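You operate a simulated robot arm through the tools that you are given. There is no shell and no other tool.

You run a simulated robot arm. Do the job below in one go: nothing can be reset, and whatever is moved stays where it is left.

JOB
Change the terminal panel to 5 A: top caps loose, upper links down, middle caps tight.
Fine: leave the source's output off.

The check looks at the end state, three seconds after you hand in, the way a careful person would. Anything else that was tipped, shoved, dropped, spilled or broken makes it a failure. A push-on lid holds only when it is set on centred and level and pressed home; a screw cap is set on level and turned clockwise until tight.

ROBOT AND FRAMES
A 6-joint arm with a two-finger parallel gripper, fixed in place. Base frame: the origin is at the foot of the arm, x ahead of it, y to its left, z up. Readings come in mm, degrees, newtons and seconds.
With the tool pointing down near the work surface it reaches from about 260 to 640 mm from the base axis. Its first joint turns from -115.0 to 115.0 degrees. Payload 3.43 kg.
The tool frame sits at the grasp point between the pads (the TCP): z along the fingers, y along the line on which they close. The tips reach 34 mm beyond it. The gripper opens to 128 mm. The fingers are 24 mm wide and 12 mm thick; the gripper's body (48 by 130 mm) begins 96 mm behind the TCP.
Orientation is told as [roll, pitch, yaw] about the base's x, y, z axes, in that order, counted from this pose: with the fingers straight down and closing along the base's y, the tool's x points along the base's -x, its y along +y and its z along -z.

CONTROLS
- The arm moves only by the tool send_rows. Its argument "rows" is text: rows parted by semicolons, each of 7 numbers parted by spaces: the finger opening in mm, from 0 to 128, then the shift along the base's x, y, z in mm, then the turn, a rotation vector about the base's x, y, z in degrees. In form: jaw x y z wx wy wz; .... A call has 1 to 20 rows; each row is the pose to reach, as a shift and turn from the pose commanded when the call began. A row lasts 0.2 s, in which the tool goes at most 50 mm and 8.6 degrees; a call with a longer step from one row to the next is refused whole, and so is a gripper value outside its range. A pose out of reach is approached as far as the arm can. The call stops where the force on the tool passes 40 N (or 10 N more than at its start, if that is more) or the arm is blocked; 0.2 s more then pass. The fingers move at their own pace (about 153 mm/s each) and stop on an object; they squeeze with about 39 N. The grip force told is the motor's: it shows also when the fingers shut on nothing. Time passes only in rows, and 0.2 s behind the last, so rows that repeat a pose let the fingers close. The reply holds the time, the measured pose of the TCP, the force on the tool along the base axes, the opening and the grip force, in the units named above and with some noise, with the torque about the TCP (base axes, N m) and any sound that the robot's microphone picked up, and new pictures: "pictures" is both (left out), scene, wrist or none.
- Cameras (640 x 400 px; columns grow to the right, rows downward): "scene" is fixed at [49.7, 501.4, 1333.6]; the picture's right is [-0.62, -0.78, 0.00], its down [-0.62, 0.49, -0.62] and it looks along [0.48, -0.38, -0.79] (base axes); focal length 320 px, centre (320, 200). "wrist" rides on the gripper at [76, -11, -160] in the tool frame; the picture's right is [0.15, 0.99, 0.00], its down [-0.88, 0.13, -0.46] and it looks along [-0.45, 0.07, 0.89] (tool axes); focal length 234 px, centre (320, 200). There is no depth. A picture from a camera that has moved, and an enlarged one, comes with that camera's place and axes in the base frame and with its lens.
- slide_trunk(by): slides the trunk up (or, below 0, down) by that many mm; the arm rides with it, the base frame stays. It gives what a move gives, with no picture.
- enlarge(camera, box): a new picture of the part [left, top, right, bottom] of that camera's present view, enlarged. It takes no simulated time.
- finish_job(): hands the job in; it is judged then, once.

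Places have to be worked out from the pictures, the camera data and where the tool is seen. Open the gripper and draw the arm clear of the work before you hand the job in, unless the task says otherwise.

The tools are called after "Call:" by a JSON object that holds its "method" and its "body". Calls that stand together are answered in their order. send_rows: Moves the arm, as the interface text tells. Its arguments: {"type":"object","properties":{"rows":{"type":"string"},"pictures":{"type":"string","enum":["both","scene","wrist","none"]}},"required":["rows"]} The other tools are called the same way: slide_trunk (by) slides the trunk up or down; enlarge (camera, box) takes an enlarged picture of a part of a camera's view; finish_job () hands the job in.

At the start:

```text
time: 0.0
eef_pos: [197.3, 308.7, 1088.1]
ee_rot: [0.0, 0.0, 0.0]
contact_force: [0.0, -0.6, 0.2]
torque: [-0.03, 0.01, 0.01]
finger_gap: 128.0
grip_force: 0.0
trunk travel left (down, up): [-850.0, 140.0]
```

scene: 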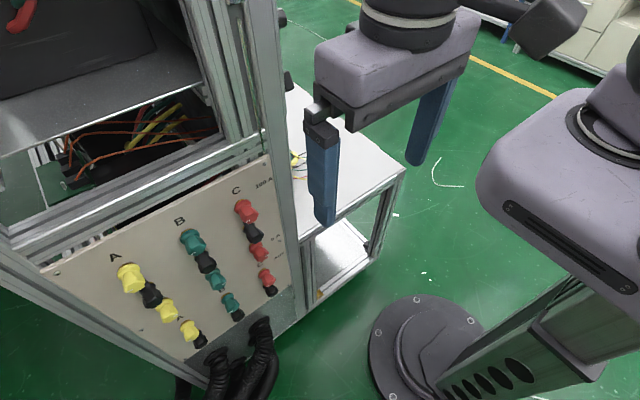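
wrist: 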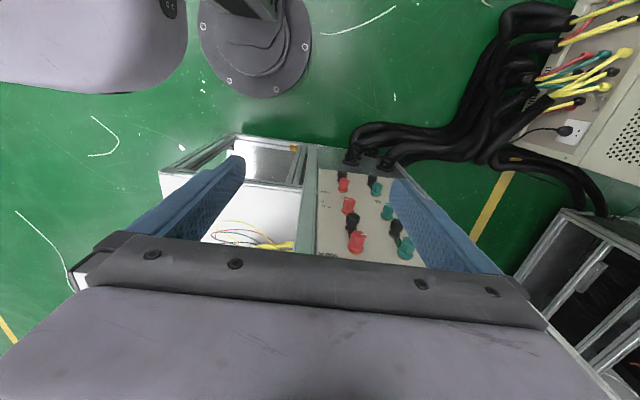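

I start by looking closely at the terminal panel and its surroundings before moving anything.

Call:
{"method": "enlarge", "body": {"camera": "scene", "box": [80, 170, 320, 370]}}

Call:
{"method": "enlarge", "body": {"camera": "wrist", "box": [300, 130, 460, 270]}}

Call:
{"method": "enlarge", "body": {"camera": "scene", "box": [220, 170, 310, 310]}}

```text
2.00 times, centred on (200, 270) of scene
camera zoom: at [49.7, 501.4, 1333.6], right [-0.62, -0.78, 0.0], down [-0.62, 0.49, -0.62], along [0.48, -0.38, -0.79], focal length 640 px, centre (560, 60)
```

zoom: 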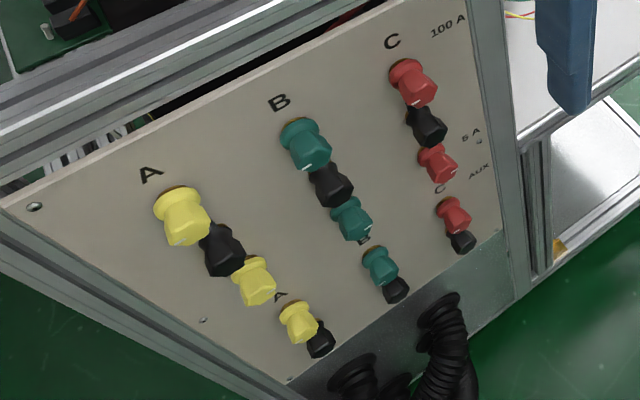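

```text
2.86 times, centred on (380, 200) of wrist
camera zoom: at [120.7, 297.7, 1249.0], right [-0.15, 0.99, 0.0], down [0.88, 0.13, 0.46], along [0.45, 0.07, -0.89], focal length 669 px, centre (149, 200)
```

zoom: 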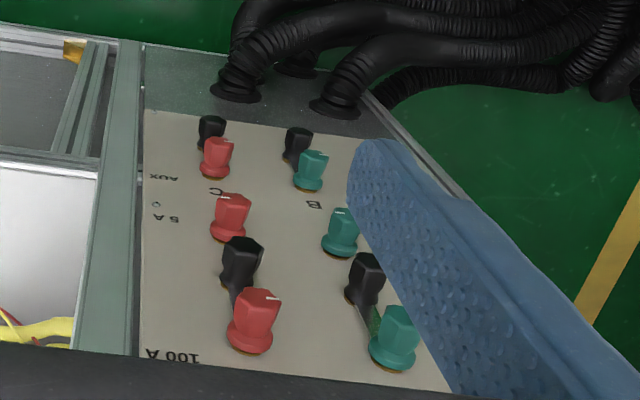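

```text
2.86 times, centred on (265, 240) of scene
camera zoom: at [49.7, 501.4, 1333.6], right [-0.62, -0.78, 0.0], down [-0.62, 0.49, -0.62], along [0.48, -0.38, -0.79], focal length 914 px, centre (477, 86)
```

zoom: 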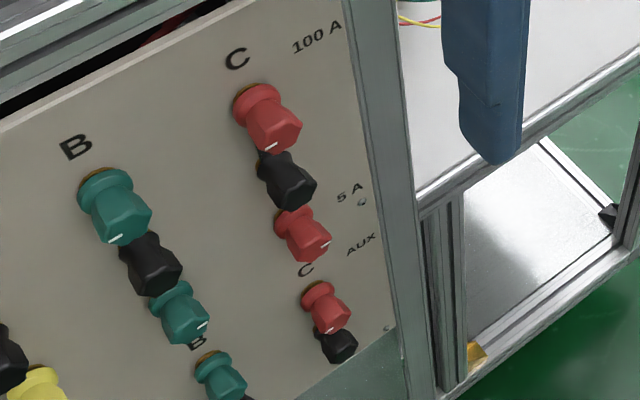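

The panel is vertical and faces the robot at about x≈391. Its columns C, B and A are at y≈403, 499 and 595. The top caps are at z≈902, the black posts at z≈844 and the middle caps at z≈777. I'll pitch the tool to point forward (+x) while still in free air, well above the caps.

Call:
{"method": "send_rows", "body": {"rows": "128 5 0 0 0 -7.5 0; 128 10 0 0 0 -15 0; 128 15 0 0 0 -22.5 0; 128 20 0 0 0 -30 0; 128 25 0 0 0 -37.5 0; 128 30 0 0 0 -45 0"}}

```text
time: 1.4
eef_pos: [226.7, 308.1, 1087.9]
ee_rot: [0.0, -45.1, 0.1]
contact_force: [-0.1, 0.0, -0.2]
torque: [0.01, -0.01, -0.02]
finger_gap: 127.8
grip_force: 0.0
trunk travel left (down, up): [-850.0, 140.0]
camera wrist: at [59.6, 297.9, 1148.5], right [-0.1, 0.99, -0.1], down [0.3, 0.13, 0.95], along [0.95, 0.07, -0.31], focal length 234 px, centre (320, 200)
```

scene: 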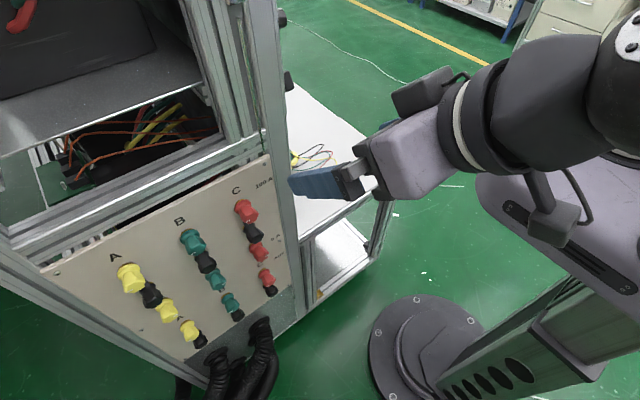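
wrist: 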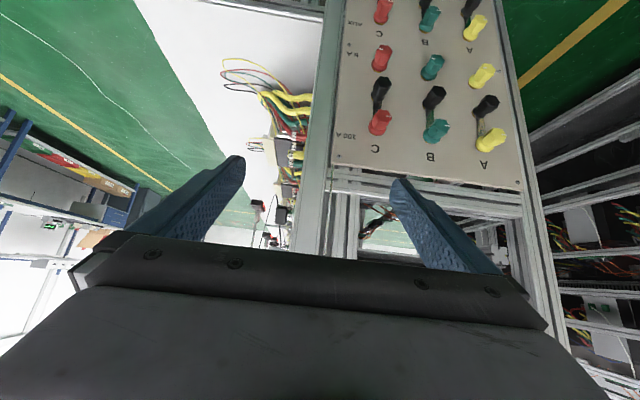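

The turn is going cleanly. From here the wrist camera sees the whole panel, so I zoom in to see the link bars and the marks.

Call:
{"method": "enlarge", "body": {"camera": "wrist", "box": [330, 0, 530, 190]}}

Call:
{"method": "enlarge", "body": {"camera": "wrist", "box": [345, 30, 435, 155]}}

Call:
{"method": "enlarge", "body": {"camera": "wrist", "box": [440, 30, 530, 165]}}

```text
2.11 times, centred on (430, 95) of wrist
camera zoom: at [59.6, 297.9, 1148.5], right [-0.1, 0.99, -0.1], down [0.3, 0.13, 0.95], along [0.95, 0.07, -0.31], focal length 493 px, centre (88, 421)
```

zoom: 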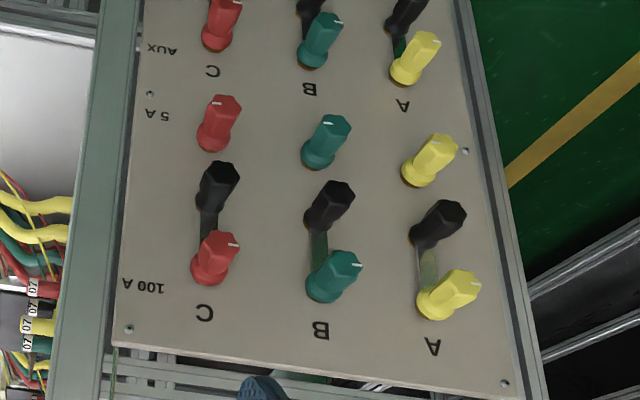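

```text
3.20 times, centred on (390, 92) of wrist
camera zoom: at [59.6, 297.9, 1148.5], right [-0.1, 0.99, -0.1], down [0.3, 0.13, 0.95], along [0.95, 0.07, -0.31], focal length 749 px, centre (96, 544)
```

zoom: 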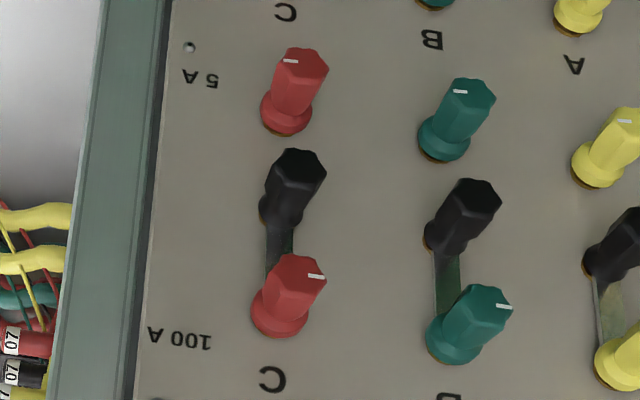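

```text
2.96 times, centred on (485, 98) of wrist
camera zoom: at [59.6, 297.9, 1148.5], right [-0.1, 0.99, -0.1], down [0.3, 0.13, 0.95], along [0.95, 0.07, -0.31], focal length 694 px, centre (-169, 504)
```

zoom: 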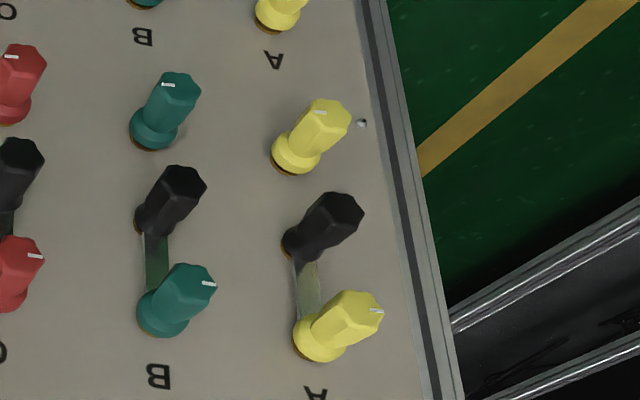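

The top caps' marks point toward +y and the middle caps' toward −y, and the link bars run from each black post up under its top cap. I'll finish the pitch so the tool points straight at the panel, keeping well back.

Call:
{"method": "send_rows", "body": {"rows": "128 0 0 0 0 -7.5 0; 128 0 0 0 0 -15 0; 128 0 0 0 0 -22.5 0; 128 0 0 0 0 -30 0; 128 0 0 0 0 -37.5 0; 128 0 0 0 0 -45 0; 128 0 0 0 0 -45 0"}}

```text
time: 3.0
eef_pos: [225.6, 307.5, 1088.0]
ee_rot: [151.7, -89.9, -151.8]
contact_force: [-0.4, 0.0, 0.2]
torque: [-0.01, 0.01, -0.04]
finger_gap: 127.8
grip_force: 0.1
trunk travel left (down, up): [-850.0, 140.0]
camera wrist: at [66.9, 297.4, 1013.6], right [0.0, 0.99, -0.15], down [-0.46, 0.13, 0.88], along [0.89, 0.07, 0.45], focal length 234 px, centre (320, 200)
```

scene: 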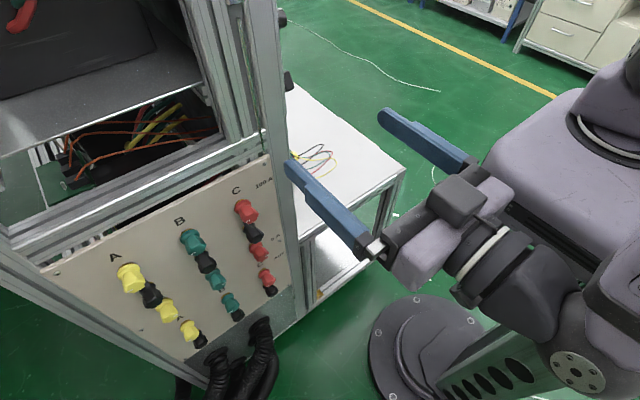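
wrist: 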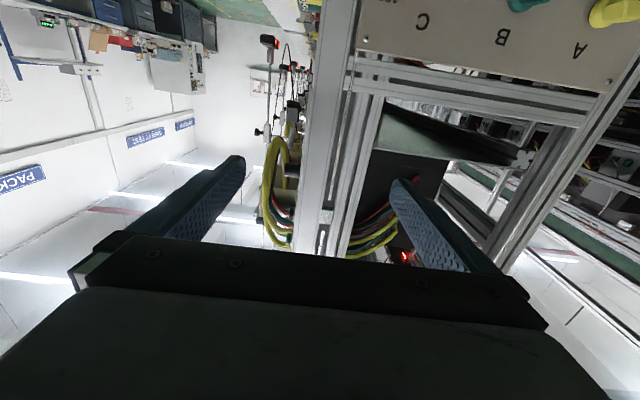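

The tool now points straight along +x with its tips at x≈260, about 85 mm short of the caps. I slide the trunk down to panel height.

Call:
{"method": "slide_trunk", "body": {"by": -190}}

Call:
{"method": "send_rows", "body": {"rows": "128 0 40 0 0 0 0; 128 0 80 0 0 0 0; 128 0 80 0 0 0 0"}}

```text
time: 5.1
eef_pos: [227.1, 307.5, 898.7]
ee_rot: [71.0, -89.9, -70.9]
contact_force: [0.7, 0.0, 0.0]
torque: [0.02, -0.01, -0.02]
finger_gap: 127.9
grip_force: 0.1
trunk travel left (down, up): [-660.0, 330.0]
```

```text
time: 5.9
eef_pos: [227.3, 387.9, 898.1]
ee_rot: [-106.5, -89.9, 106.5]
contact_force: [-0.2, 0.3, 0.0]
torque: [0.0, -0.03, 0.03]
finger_gap: 127.8
grip_force: 0.1
trunk travel left (down, up): [-660.0, 330.0]
camera wrist: at [67.0, 377.8, 823.1], right [0.0, 0.99, -0.15], down [-0.46, 0.13, 0.88], along [0.89, 0.07, 0.45], focal length 234 px, centre (320, 200)
```

scene: 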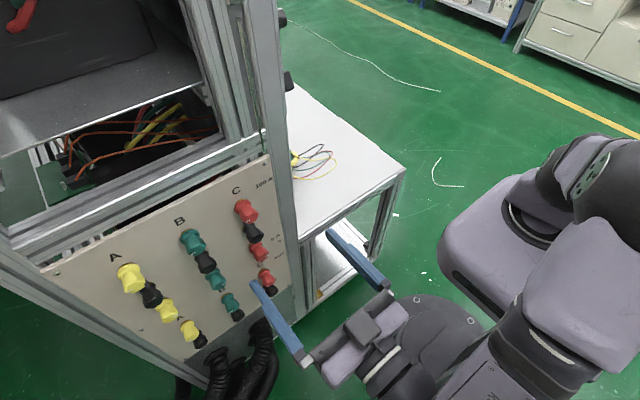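
wrist: 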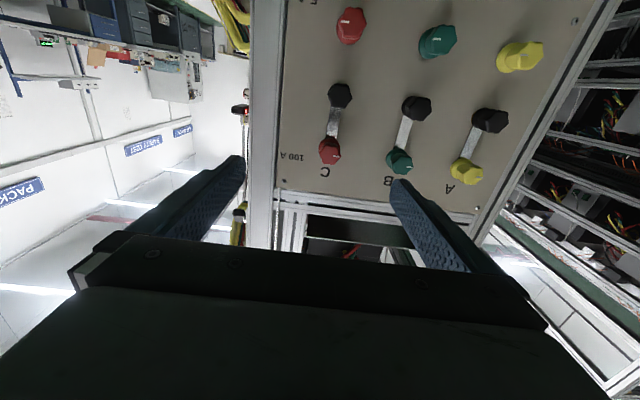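

The camera now sees the links from below, so I zoom in on each column to study the link ends and the gap behind each cap.

Call:
{"method": "enlarge", "body": {"camera": "wrist", "box": [290, 0, 390, 190]}}

Call:
{"method": "enlarge", "body": {"camera": "wrist", "box": [300, 70, 380, 180]}}

Call:
{"method": "enlarge", "body": {"camera": "wrist", "box": [380, 80, 500, 195]}}

Call:
{"method": "enlarge", "body": {"camera": "wrist", "box": [320, 0, 560, 90]}}

```text
2.11 times, centred on (340, 95) of wrist
camera zoom: at [67.0, 377.8, 823.1], right [0.0, 0.99, -0.15], down [-0.46, 0.13, 0.88], along [0.89, 0.07, 0.45], focal length 493 px, centre (278, 421)
```

zoom: 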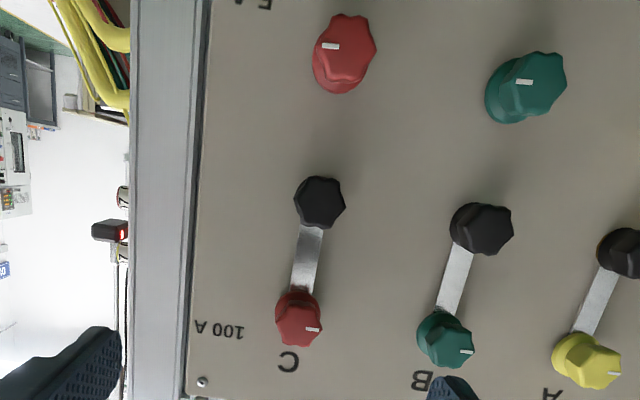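

```text
3.64 times, centred on (340, 125) of wrist
camera zoom: at [67.0, 377.8, 823.1], right [0.0, 0.99, -0.15], down [-0.46, 0.13, 0.88], along [0.89, 0.07, 0.45], focal length 852 px, centre (247, 473)
```

zoom: 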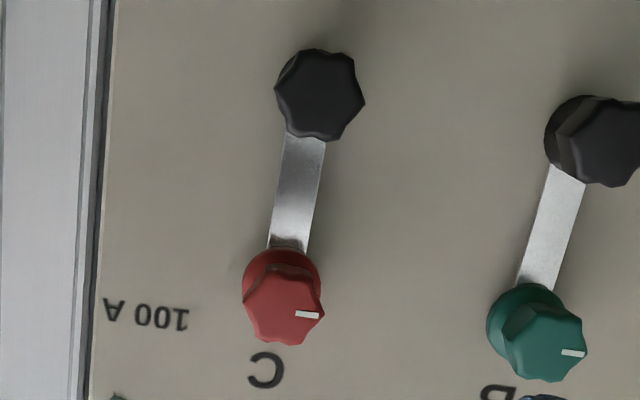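

```text
3.48 times, centred on (440, 138) of wrist
camera zoom: at [67.0, 377.8, 823.1], right [0.0, 0.99, -0.15], down [-0.46, 0.13, 0.88], along [0.89, 0.07, 0.45], focal length 814 px, centre (-97, 417)
```

zoom: 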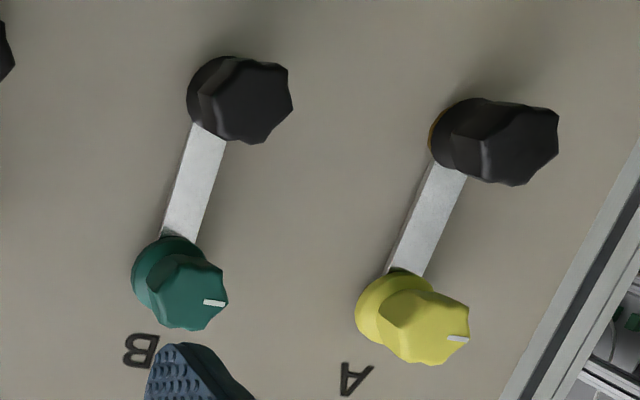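

```text
2.67 times, centred on (440, 45) of wrist
camera zoom: at [67.0, 377.8, 823.1], right [0.0, 0.99, -0.15], down [-0.46, 0.13, 0.88], along [0.89, 0.07, 0.45], focal length 624 px, centre (0, 613)
```

zoom: 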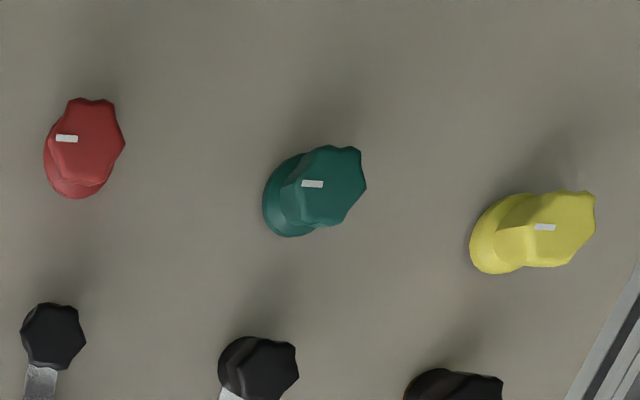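

From triangulating, column C's end faces are roughly: top (349, 403.5, 903), black (353, 404, 835), middle (352, 402, 766). I need to know whether the middle caps are loose, so I zoom into the scene camera at the cap bases.

Call:
{"method": "enlarge", "body": {"camera": "scene", "box": [225, 190, 285, 270]}}

Call:
{"method": "enlarge", "body": {"camera": "scene", "box": [170, 220, 235, 300]}}

Call:
{"method": "enlarge", "body": {"camera": "scene", "box": [110, 255, 185, 330]}}

```text
5.00 times, centred on (255, 230) of scene
camera zoom: at [49.7, 501.4, 1333.6], right [-0.62, -0.78, 0.0], down [-0.62, 0.49, -0.62], along [0.48, -0.38, -0.79], focal length 1599 px, centre (645, 50)
```

zoom: 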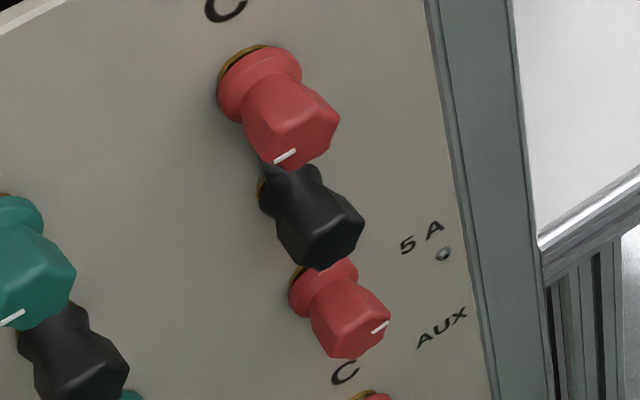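

```text
5.00 times, centred on (202, 260) of scene
camera zoom: at [49.7, 501.4, 1333.6], right [-0.62, -0.78, 0.0], down [-0.62, 0.49, -0.62], along [0.48, -0.38, -0.79], focal length 1599 px, centre (908, -100)
```

zoom: 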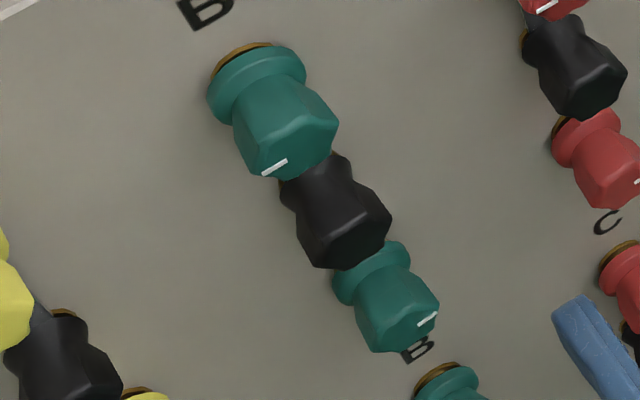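

```text
5.33 times, centred on (148, 292) of scene
camera zoom: at [49.7, 501.4, 1333.6], right [-0.62, -0.78, 0.0], down [-0.62, 0.49, -0.62], along [0.48, -0.38, -0.79], focal length 1706 px, centre (1240, -293)
```

zoom: 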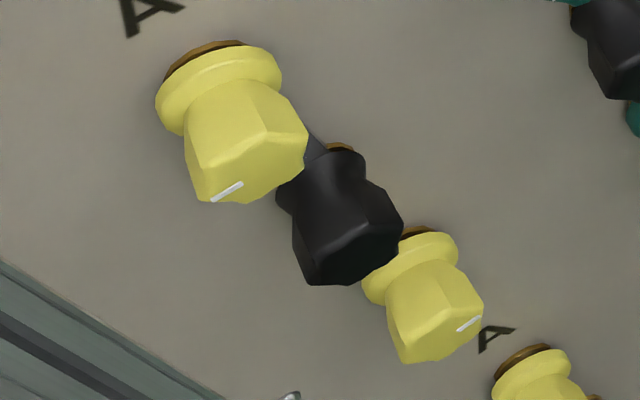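

I zoom in further on the bases of the top and middle caps.

Call:
{"method": "enlarge", "body": {"camera": "scene", "box": [232, 194, 262, 214]}}

Call:
{"method": "enlarge", "body": {"camera": "scene", "box": [245, 235, 275, 255]}}

Call:
{"method": "enlarge", "body": {"camera": "scene", "box": [150, 290, 180, 312]}}

Call:
{"method": "enlarge", "body": {"camera": "scene", "box": [115, 258, 145, 278]}}

```text
16.00 times, centred on (247, 204) of scene
camera zoom: at [49.7, 501.4, 1333.6], right [-0.62, -0.78, 0.0], down [-0.62, 0.49, -0.62], along [0.48, -0.38, -0.79], focal length 5117 px, centre (1488, 136)
```

zoom: 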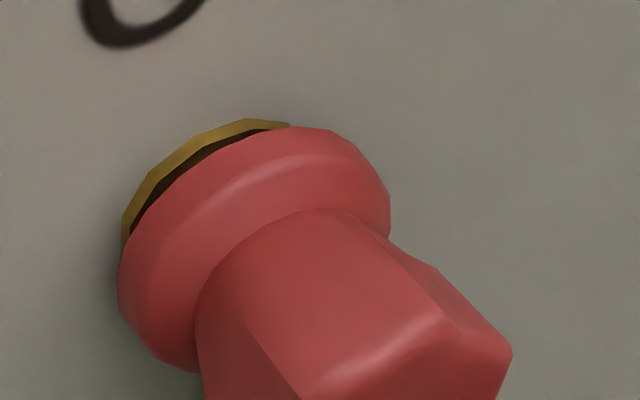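

```text
16.00 times, centred on (260, 245) of scene
camera zoom: at [49.7, 501.4, 1333.6], right [-0.62, -0.78, 0.0], down [-0.62, 0.49, -0.62], along [0.48, -0.38, -0.79], focal length 5117 px, centre (1280, -520)
```

zoom: 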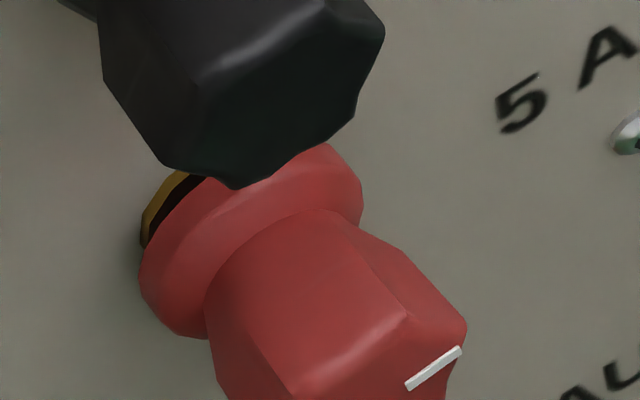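

```text
16.00 times, centred on (165, 301) of scene
camera zoom: at [49.7, 501.4, 1333.6], right [-0.62, -0.78, 0.0], down [-0.62, 0.49, -0.62], along [0.48, -0.38, -0.79], focal length 5117 px, centre (2800, -1416)
```

zoom: 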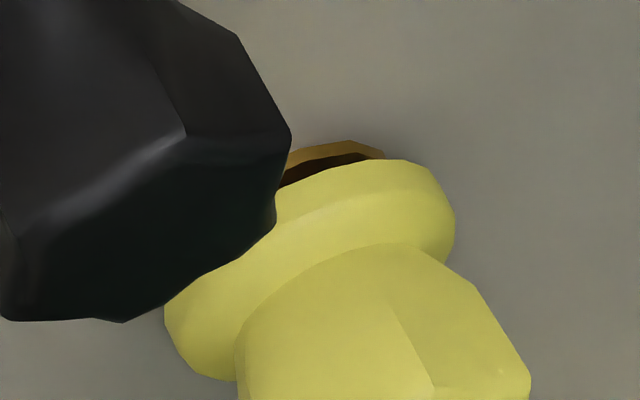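

```text
16.00 times, centred on (130, 268) of scene
camera zoom: at [49.7, 501.4, 1333.6], right [-0.62, -0.78, 0.0], down [-0.62, 0.49, -0.62], along [0.48, -0.38, -0.79], focal length 5117 px, centre (3360, -888)
```

zoom: 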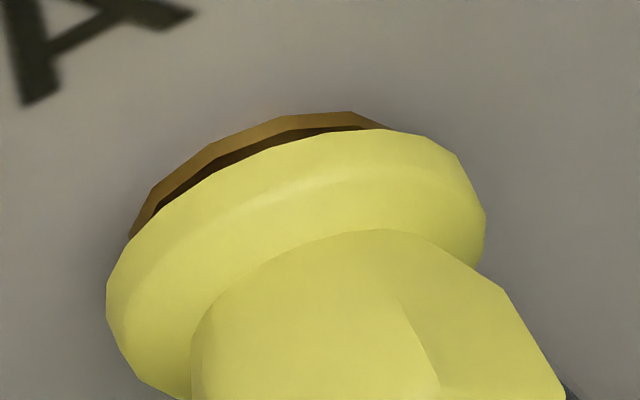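

I zoom right in on the end faces to see where the flats sit relative to the white mark.

Call:
{"method": "enlarge", "body": {"camera": "wrist", "box": [315, 135, 345, 170]}}

Call:
{"method": "enlarge", "body": {"camera": "wrist", "box": [335, 0, 370, 50]}}

Call:
{"method": "enlarge", "body": {"camera": "wrist", "box": [320, 75, 360, 110]}}

```text
11.43 times, centred on (330, 152) of wrist
camera zoom: at [67.0, 377.8, 823.1], right [0.0, 0.99, -0.15], down [-0.46, 0.13, 0.88], along [0.89, 0.07, 0.45], focal length 2676 px, centre (206, 743)
```

zoom: 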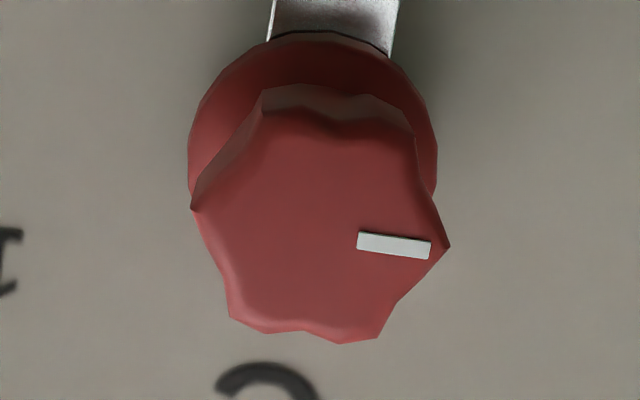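

```text
8.00 times, centred on (352, 25) of wrist
camera zoom: at [67.0, 377.8, 823.1], right [0.0, 0.99, -0.15], down [-0.46, 0.13, 0.88], along [0.89, 0.07, 0.45], focal length 1873 px, centre (60, 1600)
```

zoom: 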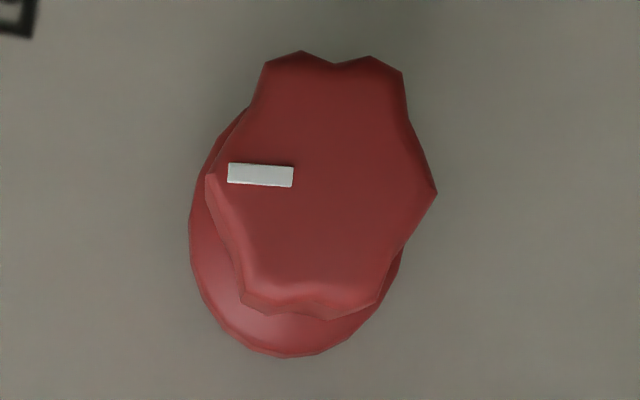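

```text
11.43 times, centred on (340, 92) of wrist
camera zoom: at [67.0, 377.8, 823.1], right [0.0, 0.99, -0.15], down [-0.46, 0.13, 0.88], along [0.89, 0.07, 0.45], focal length 2676 px, centre (91, 1429)
```

zoom: 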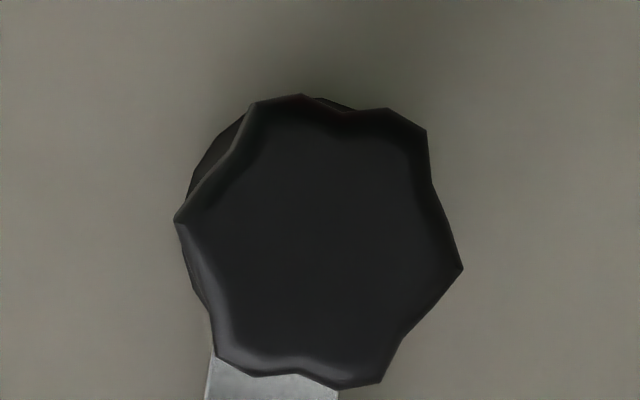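

The knobs have six lobes with the mark on one lobe, so the flats are at 90° to the mark, facing up and down on the top caps. I'll roll the tool +90° about x so the fingers close vertically, then line up in front of the C top cap while still standing off.

Call:
{"method": "send_rows", "body": {"rows": "128 0 2 0.5 8 0 0; 128 0 4 1 16 0 0; 128 0 6 1.5 24 0 0; 128 0 8 2 32 0 0; 128 0 10 2.5 40 0 0; 128 0 12 3 48 0 0; 128 0 14 3.5 56 0 0; 110 0 15 4 64 0 0; 90 0 15.6 4.5 72 0 0; 80 0 15.6 4.9 80 0 0; 70 0 15.6 4.9 88 0 0; 60 0 15.6 4.9 90 0 0; 60 0 15.6 4.9 90 0 0"}}

```text
time: 8.7
eef_pos: [196.0, 586.6, 938.4]
ee_rot: [87.9, -12.3, -90.0]
contact_force: [-0.3, 0.2, -0.4]
torque: [-0.02, 0.0, -0.01]
finger_gap: 59.9
grip_force: 0.0
out of reach, approached as far as the arm can: row 3, 4, 5, 6, 7, 8, 9, 10, 11, 12, 13
trunk travel left (down, up): [-660.0, 330.0]
camera wrist: at [35.3, 660.8, 917.7], right [0.03, 0.35, 0.93], down [-0.45, -0.83, 0.33], along [0.89, -0.43, 0.13], focal length 234 px, centre (320, 200)
```

scene: 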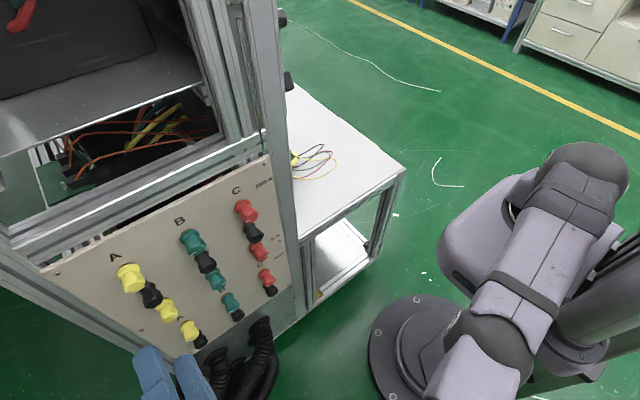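
wrist: 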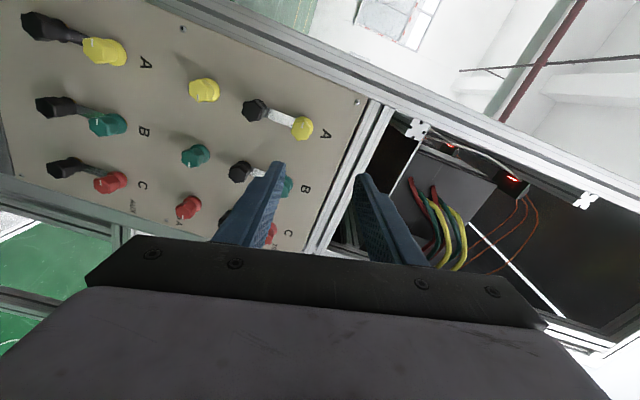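

That roll was beyond the wrist's range: the arm drifted to (196, 587, 938), though clear of everything and with no contact. I'll unwind the roll in small steps and watch where it goes.

Call:
{"method": "send_rows", "body": {"rows": "60 0 0 0 -8 0 0; 60 0 0 0 -16 0 0; 60 0 0 0 -24 0 0"}}

```text
time: 9.5
eef_pos: [196.6, 587.1, 938.8]
ee_rot: [88.2, -36.5, -90.0]
contact_force: [-0.8, -0.9, 0.6]
torque: [-0.01, 0.0, 0.0]
finger_gap: 59.9
grip_force: 0.1
trunk travel left (down, up): [-660.0, 330.0]
camera wrist: at [36.5, 645.1, 890.2], right [0.03, 0.71, 0.71], down [-0.45, -0.62, 0.64], along [0.89, -0.34, 0.3], focal length 234 px, centre (320, 200)
```

scene: 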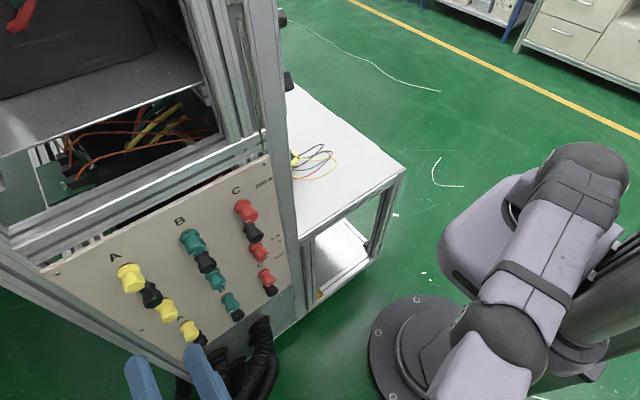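
wrist: 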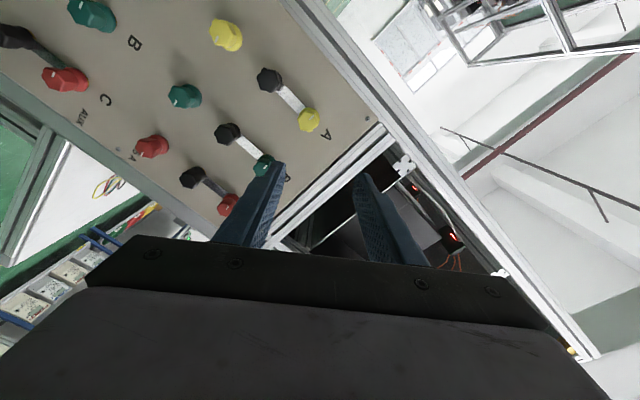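

The command was reset to where the arm actually was, and it now moves as commanded (roll now about +54°). This position is in front of column A, so I'll see how far the roll reaches here, staying well back from the panel.

Call:
{"method": "send_rows", "body": {"rows": "60 8 0 -8 -8 0 0; 60 16 0 -16 -16 0 0; 60 24 0 -24 -24 0 0; 60 34 0 -35 -32 0 0; 60 34 0 -35 -40 0 0; 60 34 0 -35 -48 0 0; 60 34 0 -35 -56 0 0; 60 34 0 -35 -64 0 0; 60 34 0 -35 -72 0 0; 60 34 0 -35 -80 0 0; 60 34 0 -35 -84 0 0; 60 34 0 -35 -84 0 0"}}

```text
time: 12.1
eef_pos: [231.0, 583.1, 904.9]
ee_rot: [-92.0, -59.6, 90.0]
contact_force: [-0.6, 0.5, 0.0]
torque: [0.02, 0.0, 0.0]
finger_gap: 60.0
grip_force: 0.1
out of reach, approached as far as the arm can: row 2, 3, 4, 5, 6, 7, 8, 9, 10, 11, 12
trunk travel left (down, up): [-660.0, 330.0]
camera wrist: at [71.4, 541.3, 843.1], right [0.03, 0.78, -0.63], down [-0.45, 0.57, 0.69], along [0.89, 0.26, 0.37], focal length 234 px, centre (320, 200)
```

scene: 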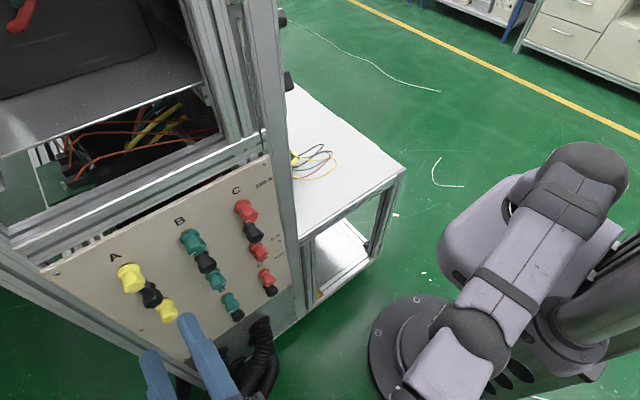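
wrist: 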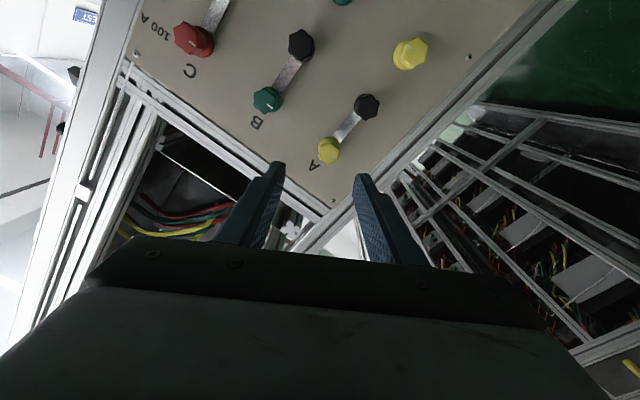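

The arm now sits at roll −30° with the tool within 2° of straight. It looks like an awkward wrist region at small x and large y, so I'll move forward and inward to about (285, 500) and take the small tilt out on the way.

Call:
{"method": "send_rows", "body": {"rows": "60 5 -8 0 0 0.1 0.2; 60 10 -17 0 0 0.2 0.4; 60 15 -26 0 0 0.3 0.6; 60 20 -35 0 0 0.4 0.8; 60 27 -44 0 0 0.5 1; 60 34 -53 0 0 0.7 1.2; 60 41 -62 0 0 0.9 1.4; 60 47 -72 0 0 1 1.6; 60 54 -83 0 0 1 1.7; 60 54 -83 0 0 1 1.7"}}

```text
time: 14.3
eef_pos: [278.4, 593.1, 892.6]
ee_rot: [-90.0, -59.7, 90.0]
contact_force: [0.3, -0.2, 0.8]
torque: [-0.01, -0.01, 0.0]
finger_gap: 59.8
grip_force: 0.0
out of reach, approached as far as the arm can: row 1, 2, 3, 4, 5, 6, 7, 8, 9, 10
trunk travel left (down, up): [-660.0, 330.0]
camera wrist: at [118.9, 546.5, 834.1], right [0.0, 0.78, -0.63], down [-0.46, 0.56, 0.69], along [0.89, 0.28, 0.36], focal length 234 px, centre (320, 200)
```

scene: 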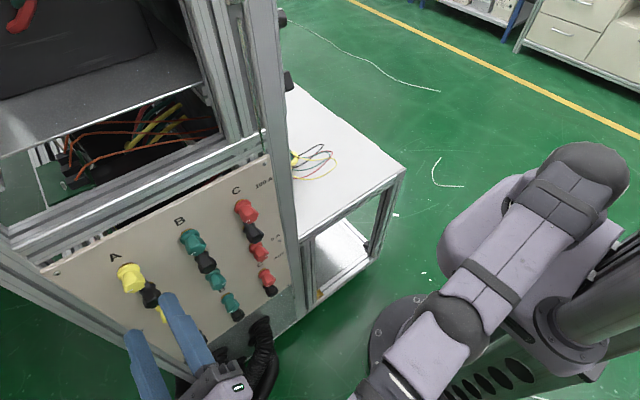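
wrist: 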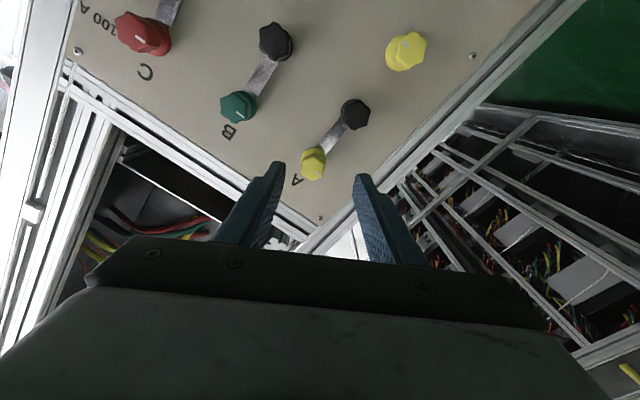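

The arm is holding a configuration that won't come inward: it settled at (278, 593, 893). I look at the arm's posture to understand it.

Call:
{"method": "enlarge", "body": {"camera": "scene", "box": [320, 100, 640, 400]}}

```text
1.33 times, centred on (480, 250) of scene
camera zoom: at [49.7, 501.4, 1333.6], right [-0.62, -0.78, 0.0], down [-0.62, 0.49, -0.62], along [0.48, -0.38, -0.79], focal length 426 px, centre (107, 133)
```

zoom: 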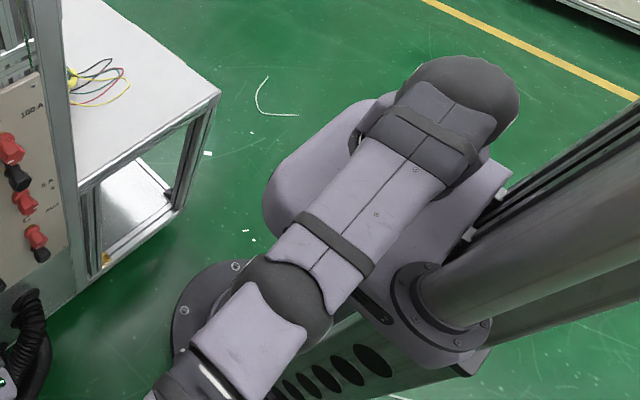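

I'll unwind toward the starting posture: first roll back to 0 while backing away from the panel, then swing the fingers down again.

Call:
{"method": "send_rows", "body": {"rows": "60 -6 0 0 7.5 0 0; 60 -12 0 0 15 0 0; 60 -18 0 0 22.5 0 0; 60 -24 0 0 30 0 0; 60 -24 0 0 30 0 0", "pictures": "scene"}}

```text
time: 15.5
eef_pos: [253.1, 593.1, 893.1]
ee_rot: [-96.1, -89.8, 96.2]
contact_force: [0.1, -0.6, -0.2]
torque: [0.01, -0.01, 0.02]
finger_gap: 59.9
grip_force: 0.1
trunk travel left (down, up): [-660.0, 330.0]
```

scene: 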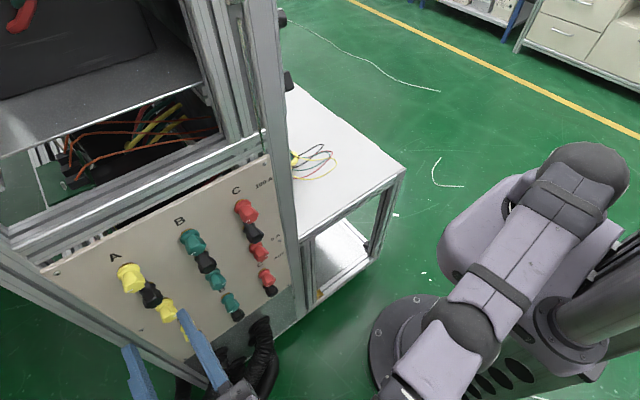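

That tracked exactly. I'll check whether the arm can come inward in y from here at roll 0.

Call:
{"method": "send_rows", "body": {"rows": "60 0 -10 0 0 0 0; 60 0 -20 0 0 0 0; 60 0 -30 0 0 0 0", "pictures": "none"}}

```text
time: 16.3
eef_pos: [251.3, 589.6, 890.3]
ee_rot: [-99.4, -89.7, 99.2]
contact_force: [-0.5, 0.2, 0.5]
torque: [0.0, -0.02, -0.03]
finger_gap: 60.0
grip_force: 0.1
out of reach, approached as far as the arm can: row 1, 2, 3
trunk travel left (down, up): [-660.0, 330.0]
```

In this posture the arm can't get inside y≈589. I'll go back through the fingers-down pose in front of the panel to recover the original arm posture.

Call:
{"method": "send_rows", "body": {"rows": "60 -6 0 3 0 7.5 0; 60 -12 0 6 0 15 0; 60 -18 0 9 0 22.5 0; 60 -24 0 12 0 30 0; 60 -30 0 15 0 37.5 0; 60 -36 0 18 0 45 0; 60 -36 0 18 0 45 0"}}

```text
time: 17.9
eef_pos: [213.9, 591.8, 907.4]
ee_rot: [-0.4, -45.0, 0.5]
contact_force: [1.2, -0.4, -0.4]
torque: [-0.01, 0.01, -0.03]
finger_gap: 60.1
grip_force: 0.0
out of reach, approached as far as the arm can: row 1, 2, 3, 4, 5
trunk travel left (down, up): [-660.0, 330.0]
camera wrist: at [48.3, 580.4, 968.5], right [-0.11, 0.99, -0.11], down [0.3, 0.14, 0.94], along [0.95, 0.07, -0.31], focal length 234 px, centre (320, 200)
```

scene: 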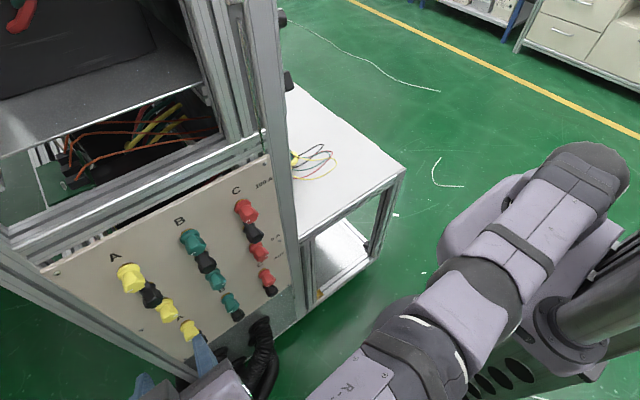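
wrist: 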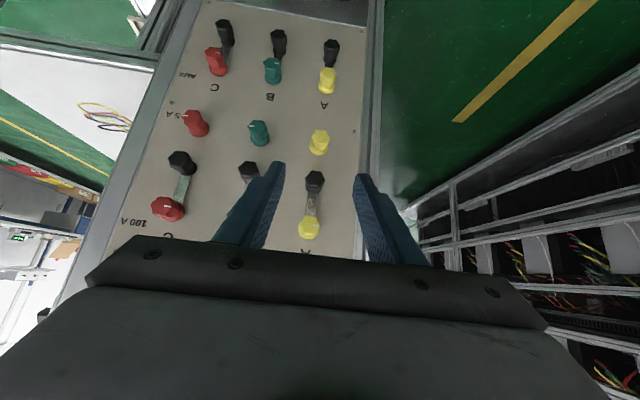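

At 45° the pose is reachable again. I continue to fingers-down while bringing y inward toward 310.

Call:
{"method": "send_rows", "body": {"rows": "60 -3 0 3 0 7.5 0; 60 -6 -5 6 0 15 0; 60 -9 -15 9 0 22.5 0; 60 -12 -30 9 0 30 0; 60 -15 -45 9 0 37.5 0; 60 -17 -60 9 0 45 0; 60 -17 -80 9 0 45 0; 60 -17 -100 9 0 45 0; 60 -17 -125 9 0 45 0; 60 -17 -150 9 0 45 0; 60 -17 -175 9 0 45 0; 60 -17 -200 9 0 45 0; 60 -17 -225 9 0 45 0; 60 -17 -250 0 0 45 0; 60 -17 -283 -9 0 45 0; 60 -17 -283 -9 0 45 0", "pictures": "scene"}}

```text
time: 21.3
eef_pos: [198.6, 306.0, 897.8]
ee_rot: [0.0, 0.0, 0.3]
contact_force: [0.3, 0.0, -0.3]
torque: [0.06, 0.02, -0.03]
finger_gap: 60.0
grip_force: 0.0
trunk travel left (down, up): [-660.0, 330.0]
```

scene: 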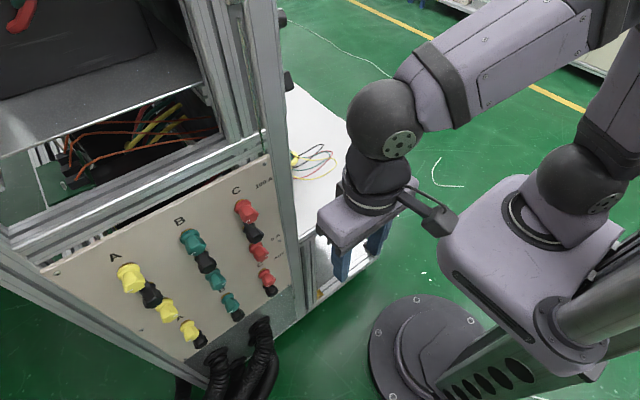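

The arm is back in its elbow-up posture at (199, 306, 898) with the fingers down. I'll pitch forward again, and this time keep the roll at zero or negative.

Call:
{"method": "send_rows", "body": {"rows": "60 5 0 0 0 -7.5 0; 60 10 0 0 0 -15 0; 60 15 0 0 0 -22.5 0; 60 20 0 0 0 -30 0; 60 25 5 0 0 -37.5 0; 60 30 10 0 0 -45 0; 60 35 15 0 0 -52.5 0; 60 40 20 0 0 -60 0; 60 45 25 0 0 -67.5 0; 60 50 30 0 0 -75 0; 60 52 35 0 0 -82.5 0; 60 52 40 0 0 -90 0; 60 52 40 0 0 -90 0"}}

```text
time: 24.1
eef_pos: [250.2, 348.6, 899.2]
ee_rot: [-114.8, -89.7, 114.8]
contact_force: [0.3, -0.5, 0.0]
torque: [0.0, -0.02, 0.0]
finger_gap: 59.7
grip_force: 0.1
trunk travel left (down, up): [-660.0, 330.0]
camera wrist: at [90.4, 337.3, 824.2], right [0.0, 0.99, -0.15], down [-0.46, 0.13, 0.88], along [0.89, 0.07, 0.45], focal length 234 px, centre (320, 200)
```

scene: 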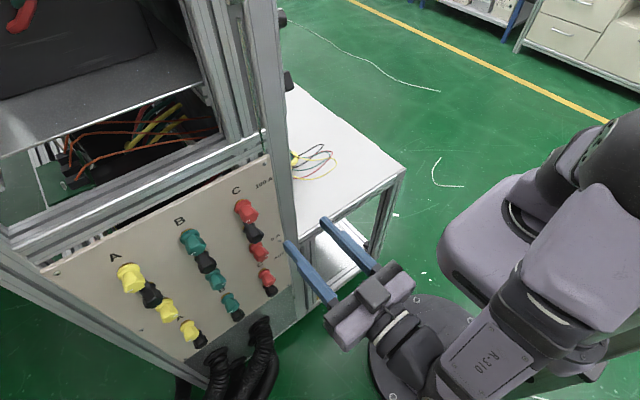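
wrist: 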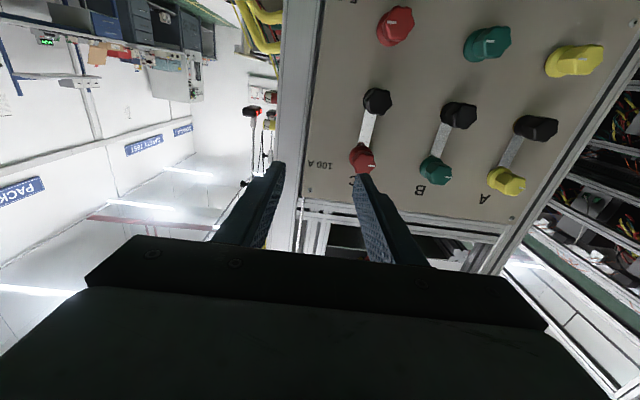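

The pose is reached cleanly. Next I align to column C (y≈403.5, z≈903) and roll in the negative direction to −30°, where the pads face flats.

Call:
{"method": "send_rows", "body": {"rows": "60 0 10 1 -6 0 0; 60 0 20 2 -12 0 0; 60 0 30 3 -18 0 0; 60 0 40 3.8 -24 0 0; 60 0 50 3.8 -30 0 0; 60 0 55 3.8 -30 0 0; 60 0 55 3.8 -30 0 0"}}

```text
time: 25.7
eef_pos: [249.7, 403.8, 902.2]
ee_rot: [-90.1, -59.5, 90.0]
contact_force: [-0.2, 0.6, -0.4]
torque: [0.01, 0.01, -0.01]
finger_gap: 59.8
grip_force: 0.1
trunk travel left (down, up): [-660.0, 330.0]
camera wrist: at [90.5, 355.9, 843.8], right [0.0, 0.78, -0.63], down [-0.46, 0.56, 0.69], along [0.89, 0.29, 0.36], focal length 234 px, centre (320, 200)
```

scene: 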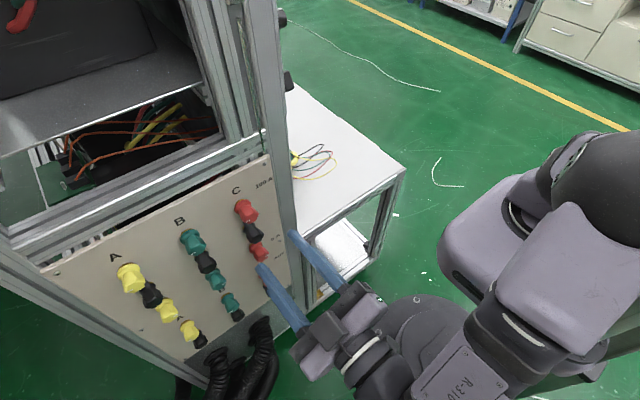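
wrist: 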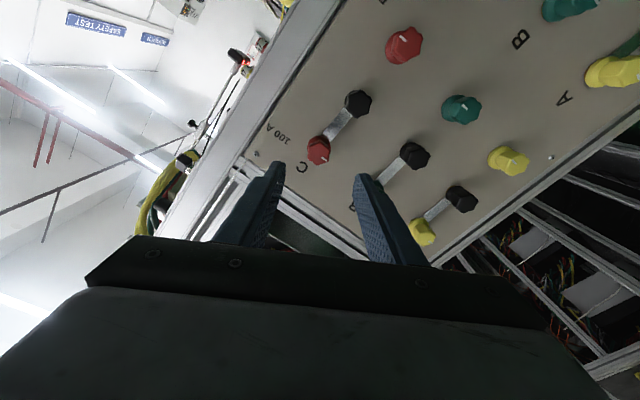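

Everything tracks at roll −30°. Before gripping, I test how far the wrist can roll in the loosening direction here in free air.

Call:
{"method": "send_rows", "body": {"rows": "60 0 0 0 -8 0 0; 60 0 0 0 -16 0 0; 60 0 0 0 -24 0 0; 60 0 0 0 -32 0 0; 60 0 0 0 -40 0 0; 60 0 0 0 -48 0 0; 60 0 0 0 -56 0 0; 60 0 0 0 -64 0 0; 60 0 0 0 -72 0 0; 60 0 0 0 -80 0 0; 60 0 0 0 -88 0 0; 60 0 0 0 -96 0 0; 60 0 0 0 -104 0 0; 60 0 0 0 -112 0 0; 60 0 0 0 -120 0 0; 60 0 0 0 -128 0 0; 60 0 0 0 -136 0 0; 60 0 0 0 -144 0 0; 60 0 0 0 -150 0 0"}}

```text
time: 29.7
eef_pos: [249.3, 403.2, 902.6]
ee_rot: [85.9, 89.6, -94.2]
contact_force: [0.6, -0.3, -1.8]
torque: [0.01, 0.01, 0.01]
finger_gap: 60.0
grip_force: 0.0
trunk travel left (down, up): [-660.0, 330.0]
camera wrist: at [90.3, 415.4, 979.8], right [0.0, -0.99, 0.15], down [-0.46, -0.14, -0.88], along [0.89, -0.07, -0.45], focal length 234 px, centre (320, 200)
```

scene: 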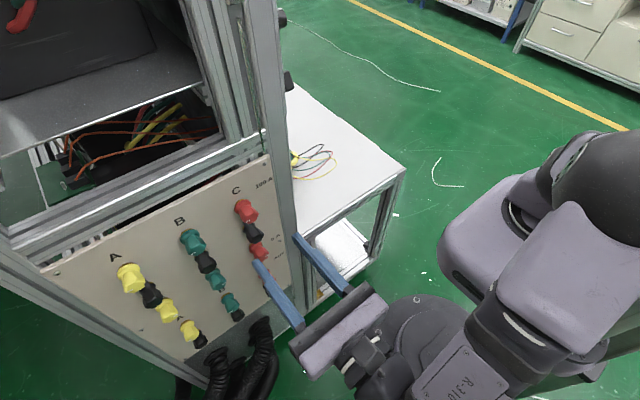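
wrist: 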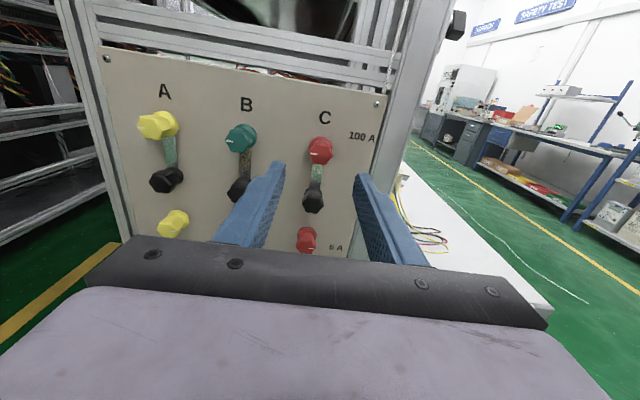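

At −180° the camera is above and the view is upright. I test further to find the limit.

Call:
{"method": "send_rows", "body": {"rows": "60 0 0 0 -8 0 0; 60 0 0 0 -16 0 0; 60 0 0 0 -24 0 0; 60 0 0 0 -32 0 0; 60 0 0 0 -40 0 0; 60 0 0 0 -48 0 0; 60 0 0 0 -56 0 0; 60 0 0 0 -64 0 0; 60 0 0 0 -72 0 0; 60 0 0 0 -80 0 0; 60 0 0 0 -88 0 0; 60 0 0 0 -90 0 0", "pictures": "none"}}

Call:
{"method": "enlarge", "body": {"camera": "wrist", "box": [0, 0, 640, 400]}}

```text
time: 32.3
eef_pos: [250.0, 402.9, 902.9]
ee_rot: [90.0, -0.4, -90.1]
contact_force: [-0.3, -0.5, 0.4]
torque: [0.02, -0.02, 0.02]
finger_gap: 60.4
grip_force: 0.1
trunk travel left (down, up): [-660.0, 330.0]
```

```text
1.00 times, centred on (320, 200) of wrist (not enlarged: the box is as wide or as high as the picture)
camera zoom: at [90.5, 479.5, 892.3], right [0.0, 0.15, 0.99], down [-0.46, -0.88, 0.14], along [0.89, -0.45, 0.07], focal length 234 px, centre (320, 200)
```

zoom: 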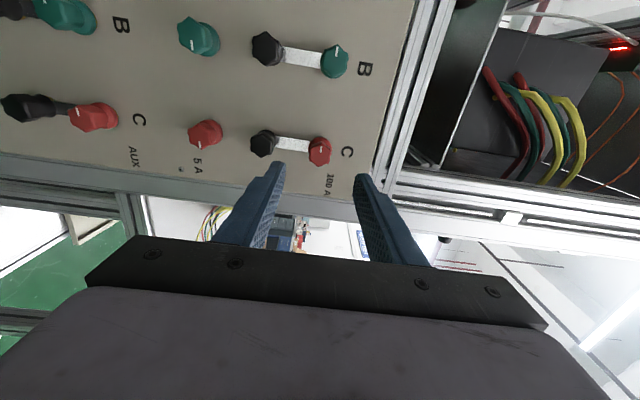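

The roll reaches at least −270°, which gives about 240° of turning per grip. From this side view I zoom in on column C to fix the cap centres and gaps precisely.

Call:
{"method": "enlarge", "body": {"camera": "wrist", "box": [240, 120, 340, 180]}}

Call:
{"method": "enlarge", "body": {"camera": "wrist", "box": [170, 110, 240, 160]}}

Call:
{"method": "enlarge", "body": {"camera": "wrist", "box": [160, 0, 360, 90]}}

```text
6.40 times, centred on (290, 150) of wrist
camera zoom: at [90.5, 479.5, 892.3], right [0.0, 0.15, 0.99], down [-0.46, -0.88, 0.14], along [0.89, -0.45, 0.07], focal length 1499 px, centre (512, 520)
```

zoom: 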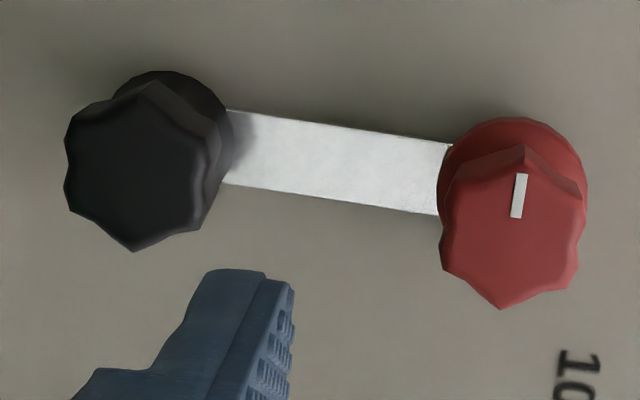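

```text
8.00 times, centred on (205, 135) of wrist
camera zoom: at [90.5, 479.5, 892.3], right [0.0, 0.15, 0.99], down [-0.46, -0.88, 0.14], along [0.89, -0.45, 0.07], focal length 1873 px, centre (1240, 720)
```

zoom: 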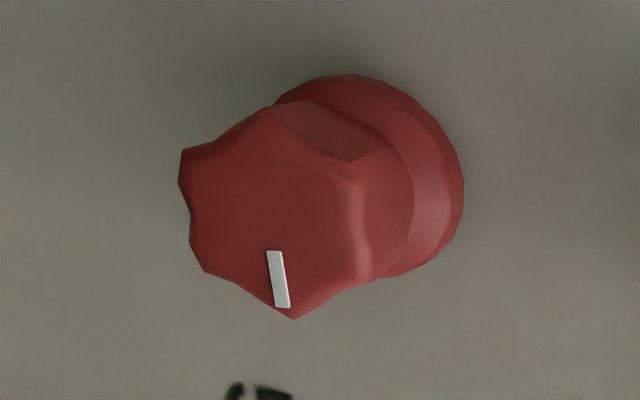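

```text
3.20 times, centred on (260, 45) of wrist
camera zoom: at [90.5, 479.5, 892.3], right [0.0, 0.15, 0.99], down [-0.46, -0.88, 0.14], along [0.89, -0.45, 0.07], focal length 749 px, centre (512, 696)
```

zoom: 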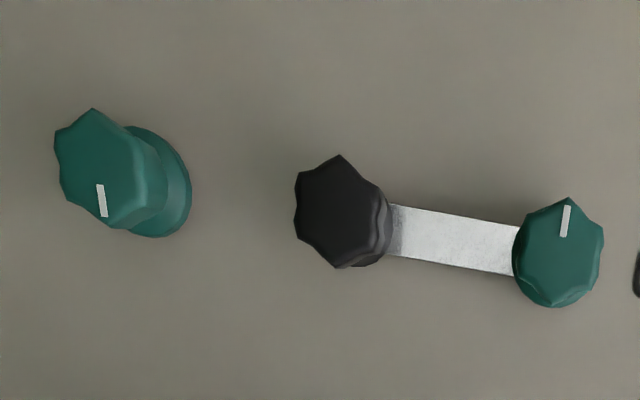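

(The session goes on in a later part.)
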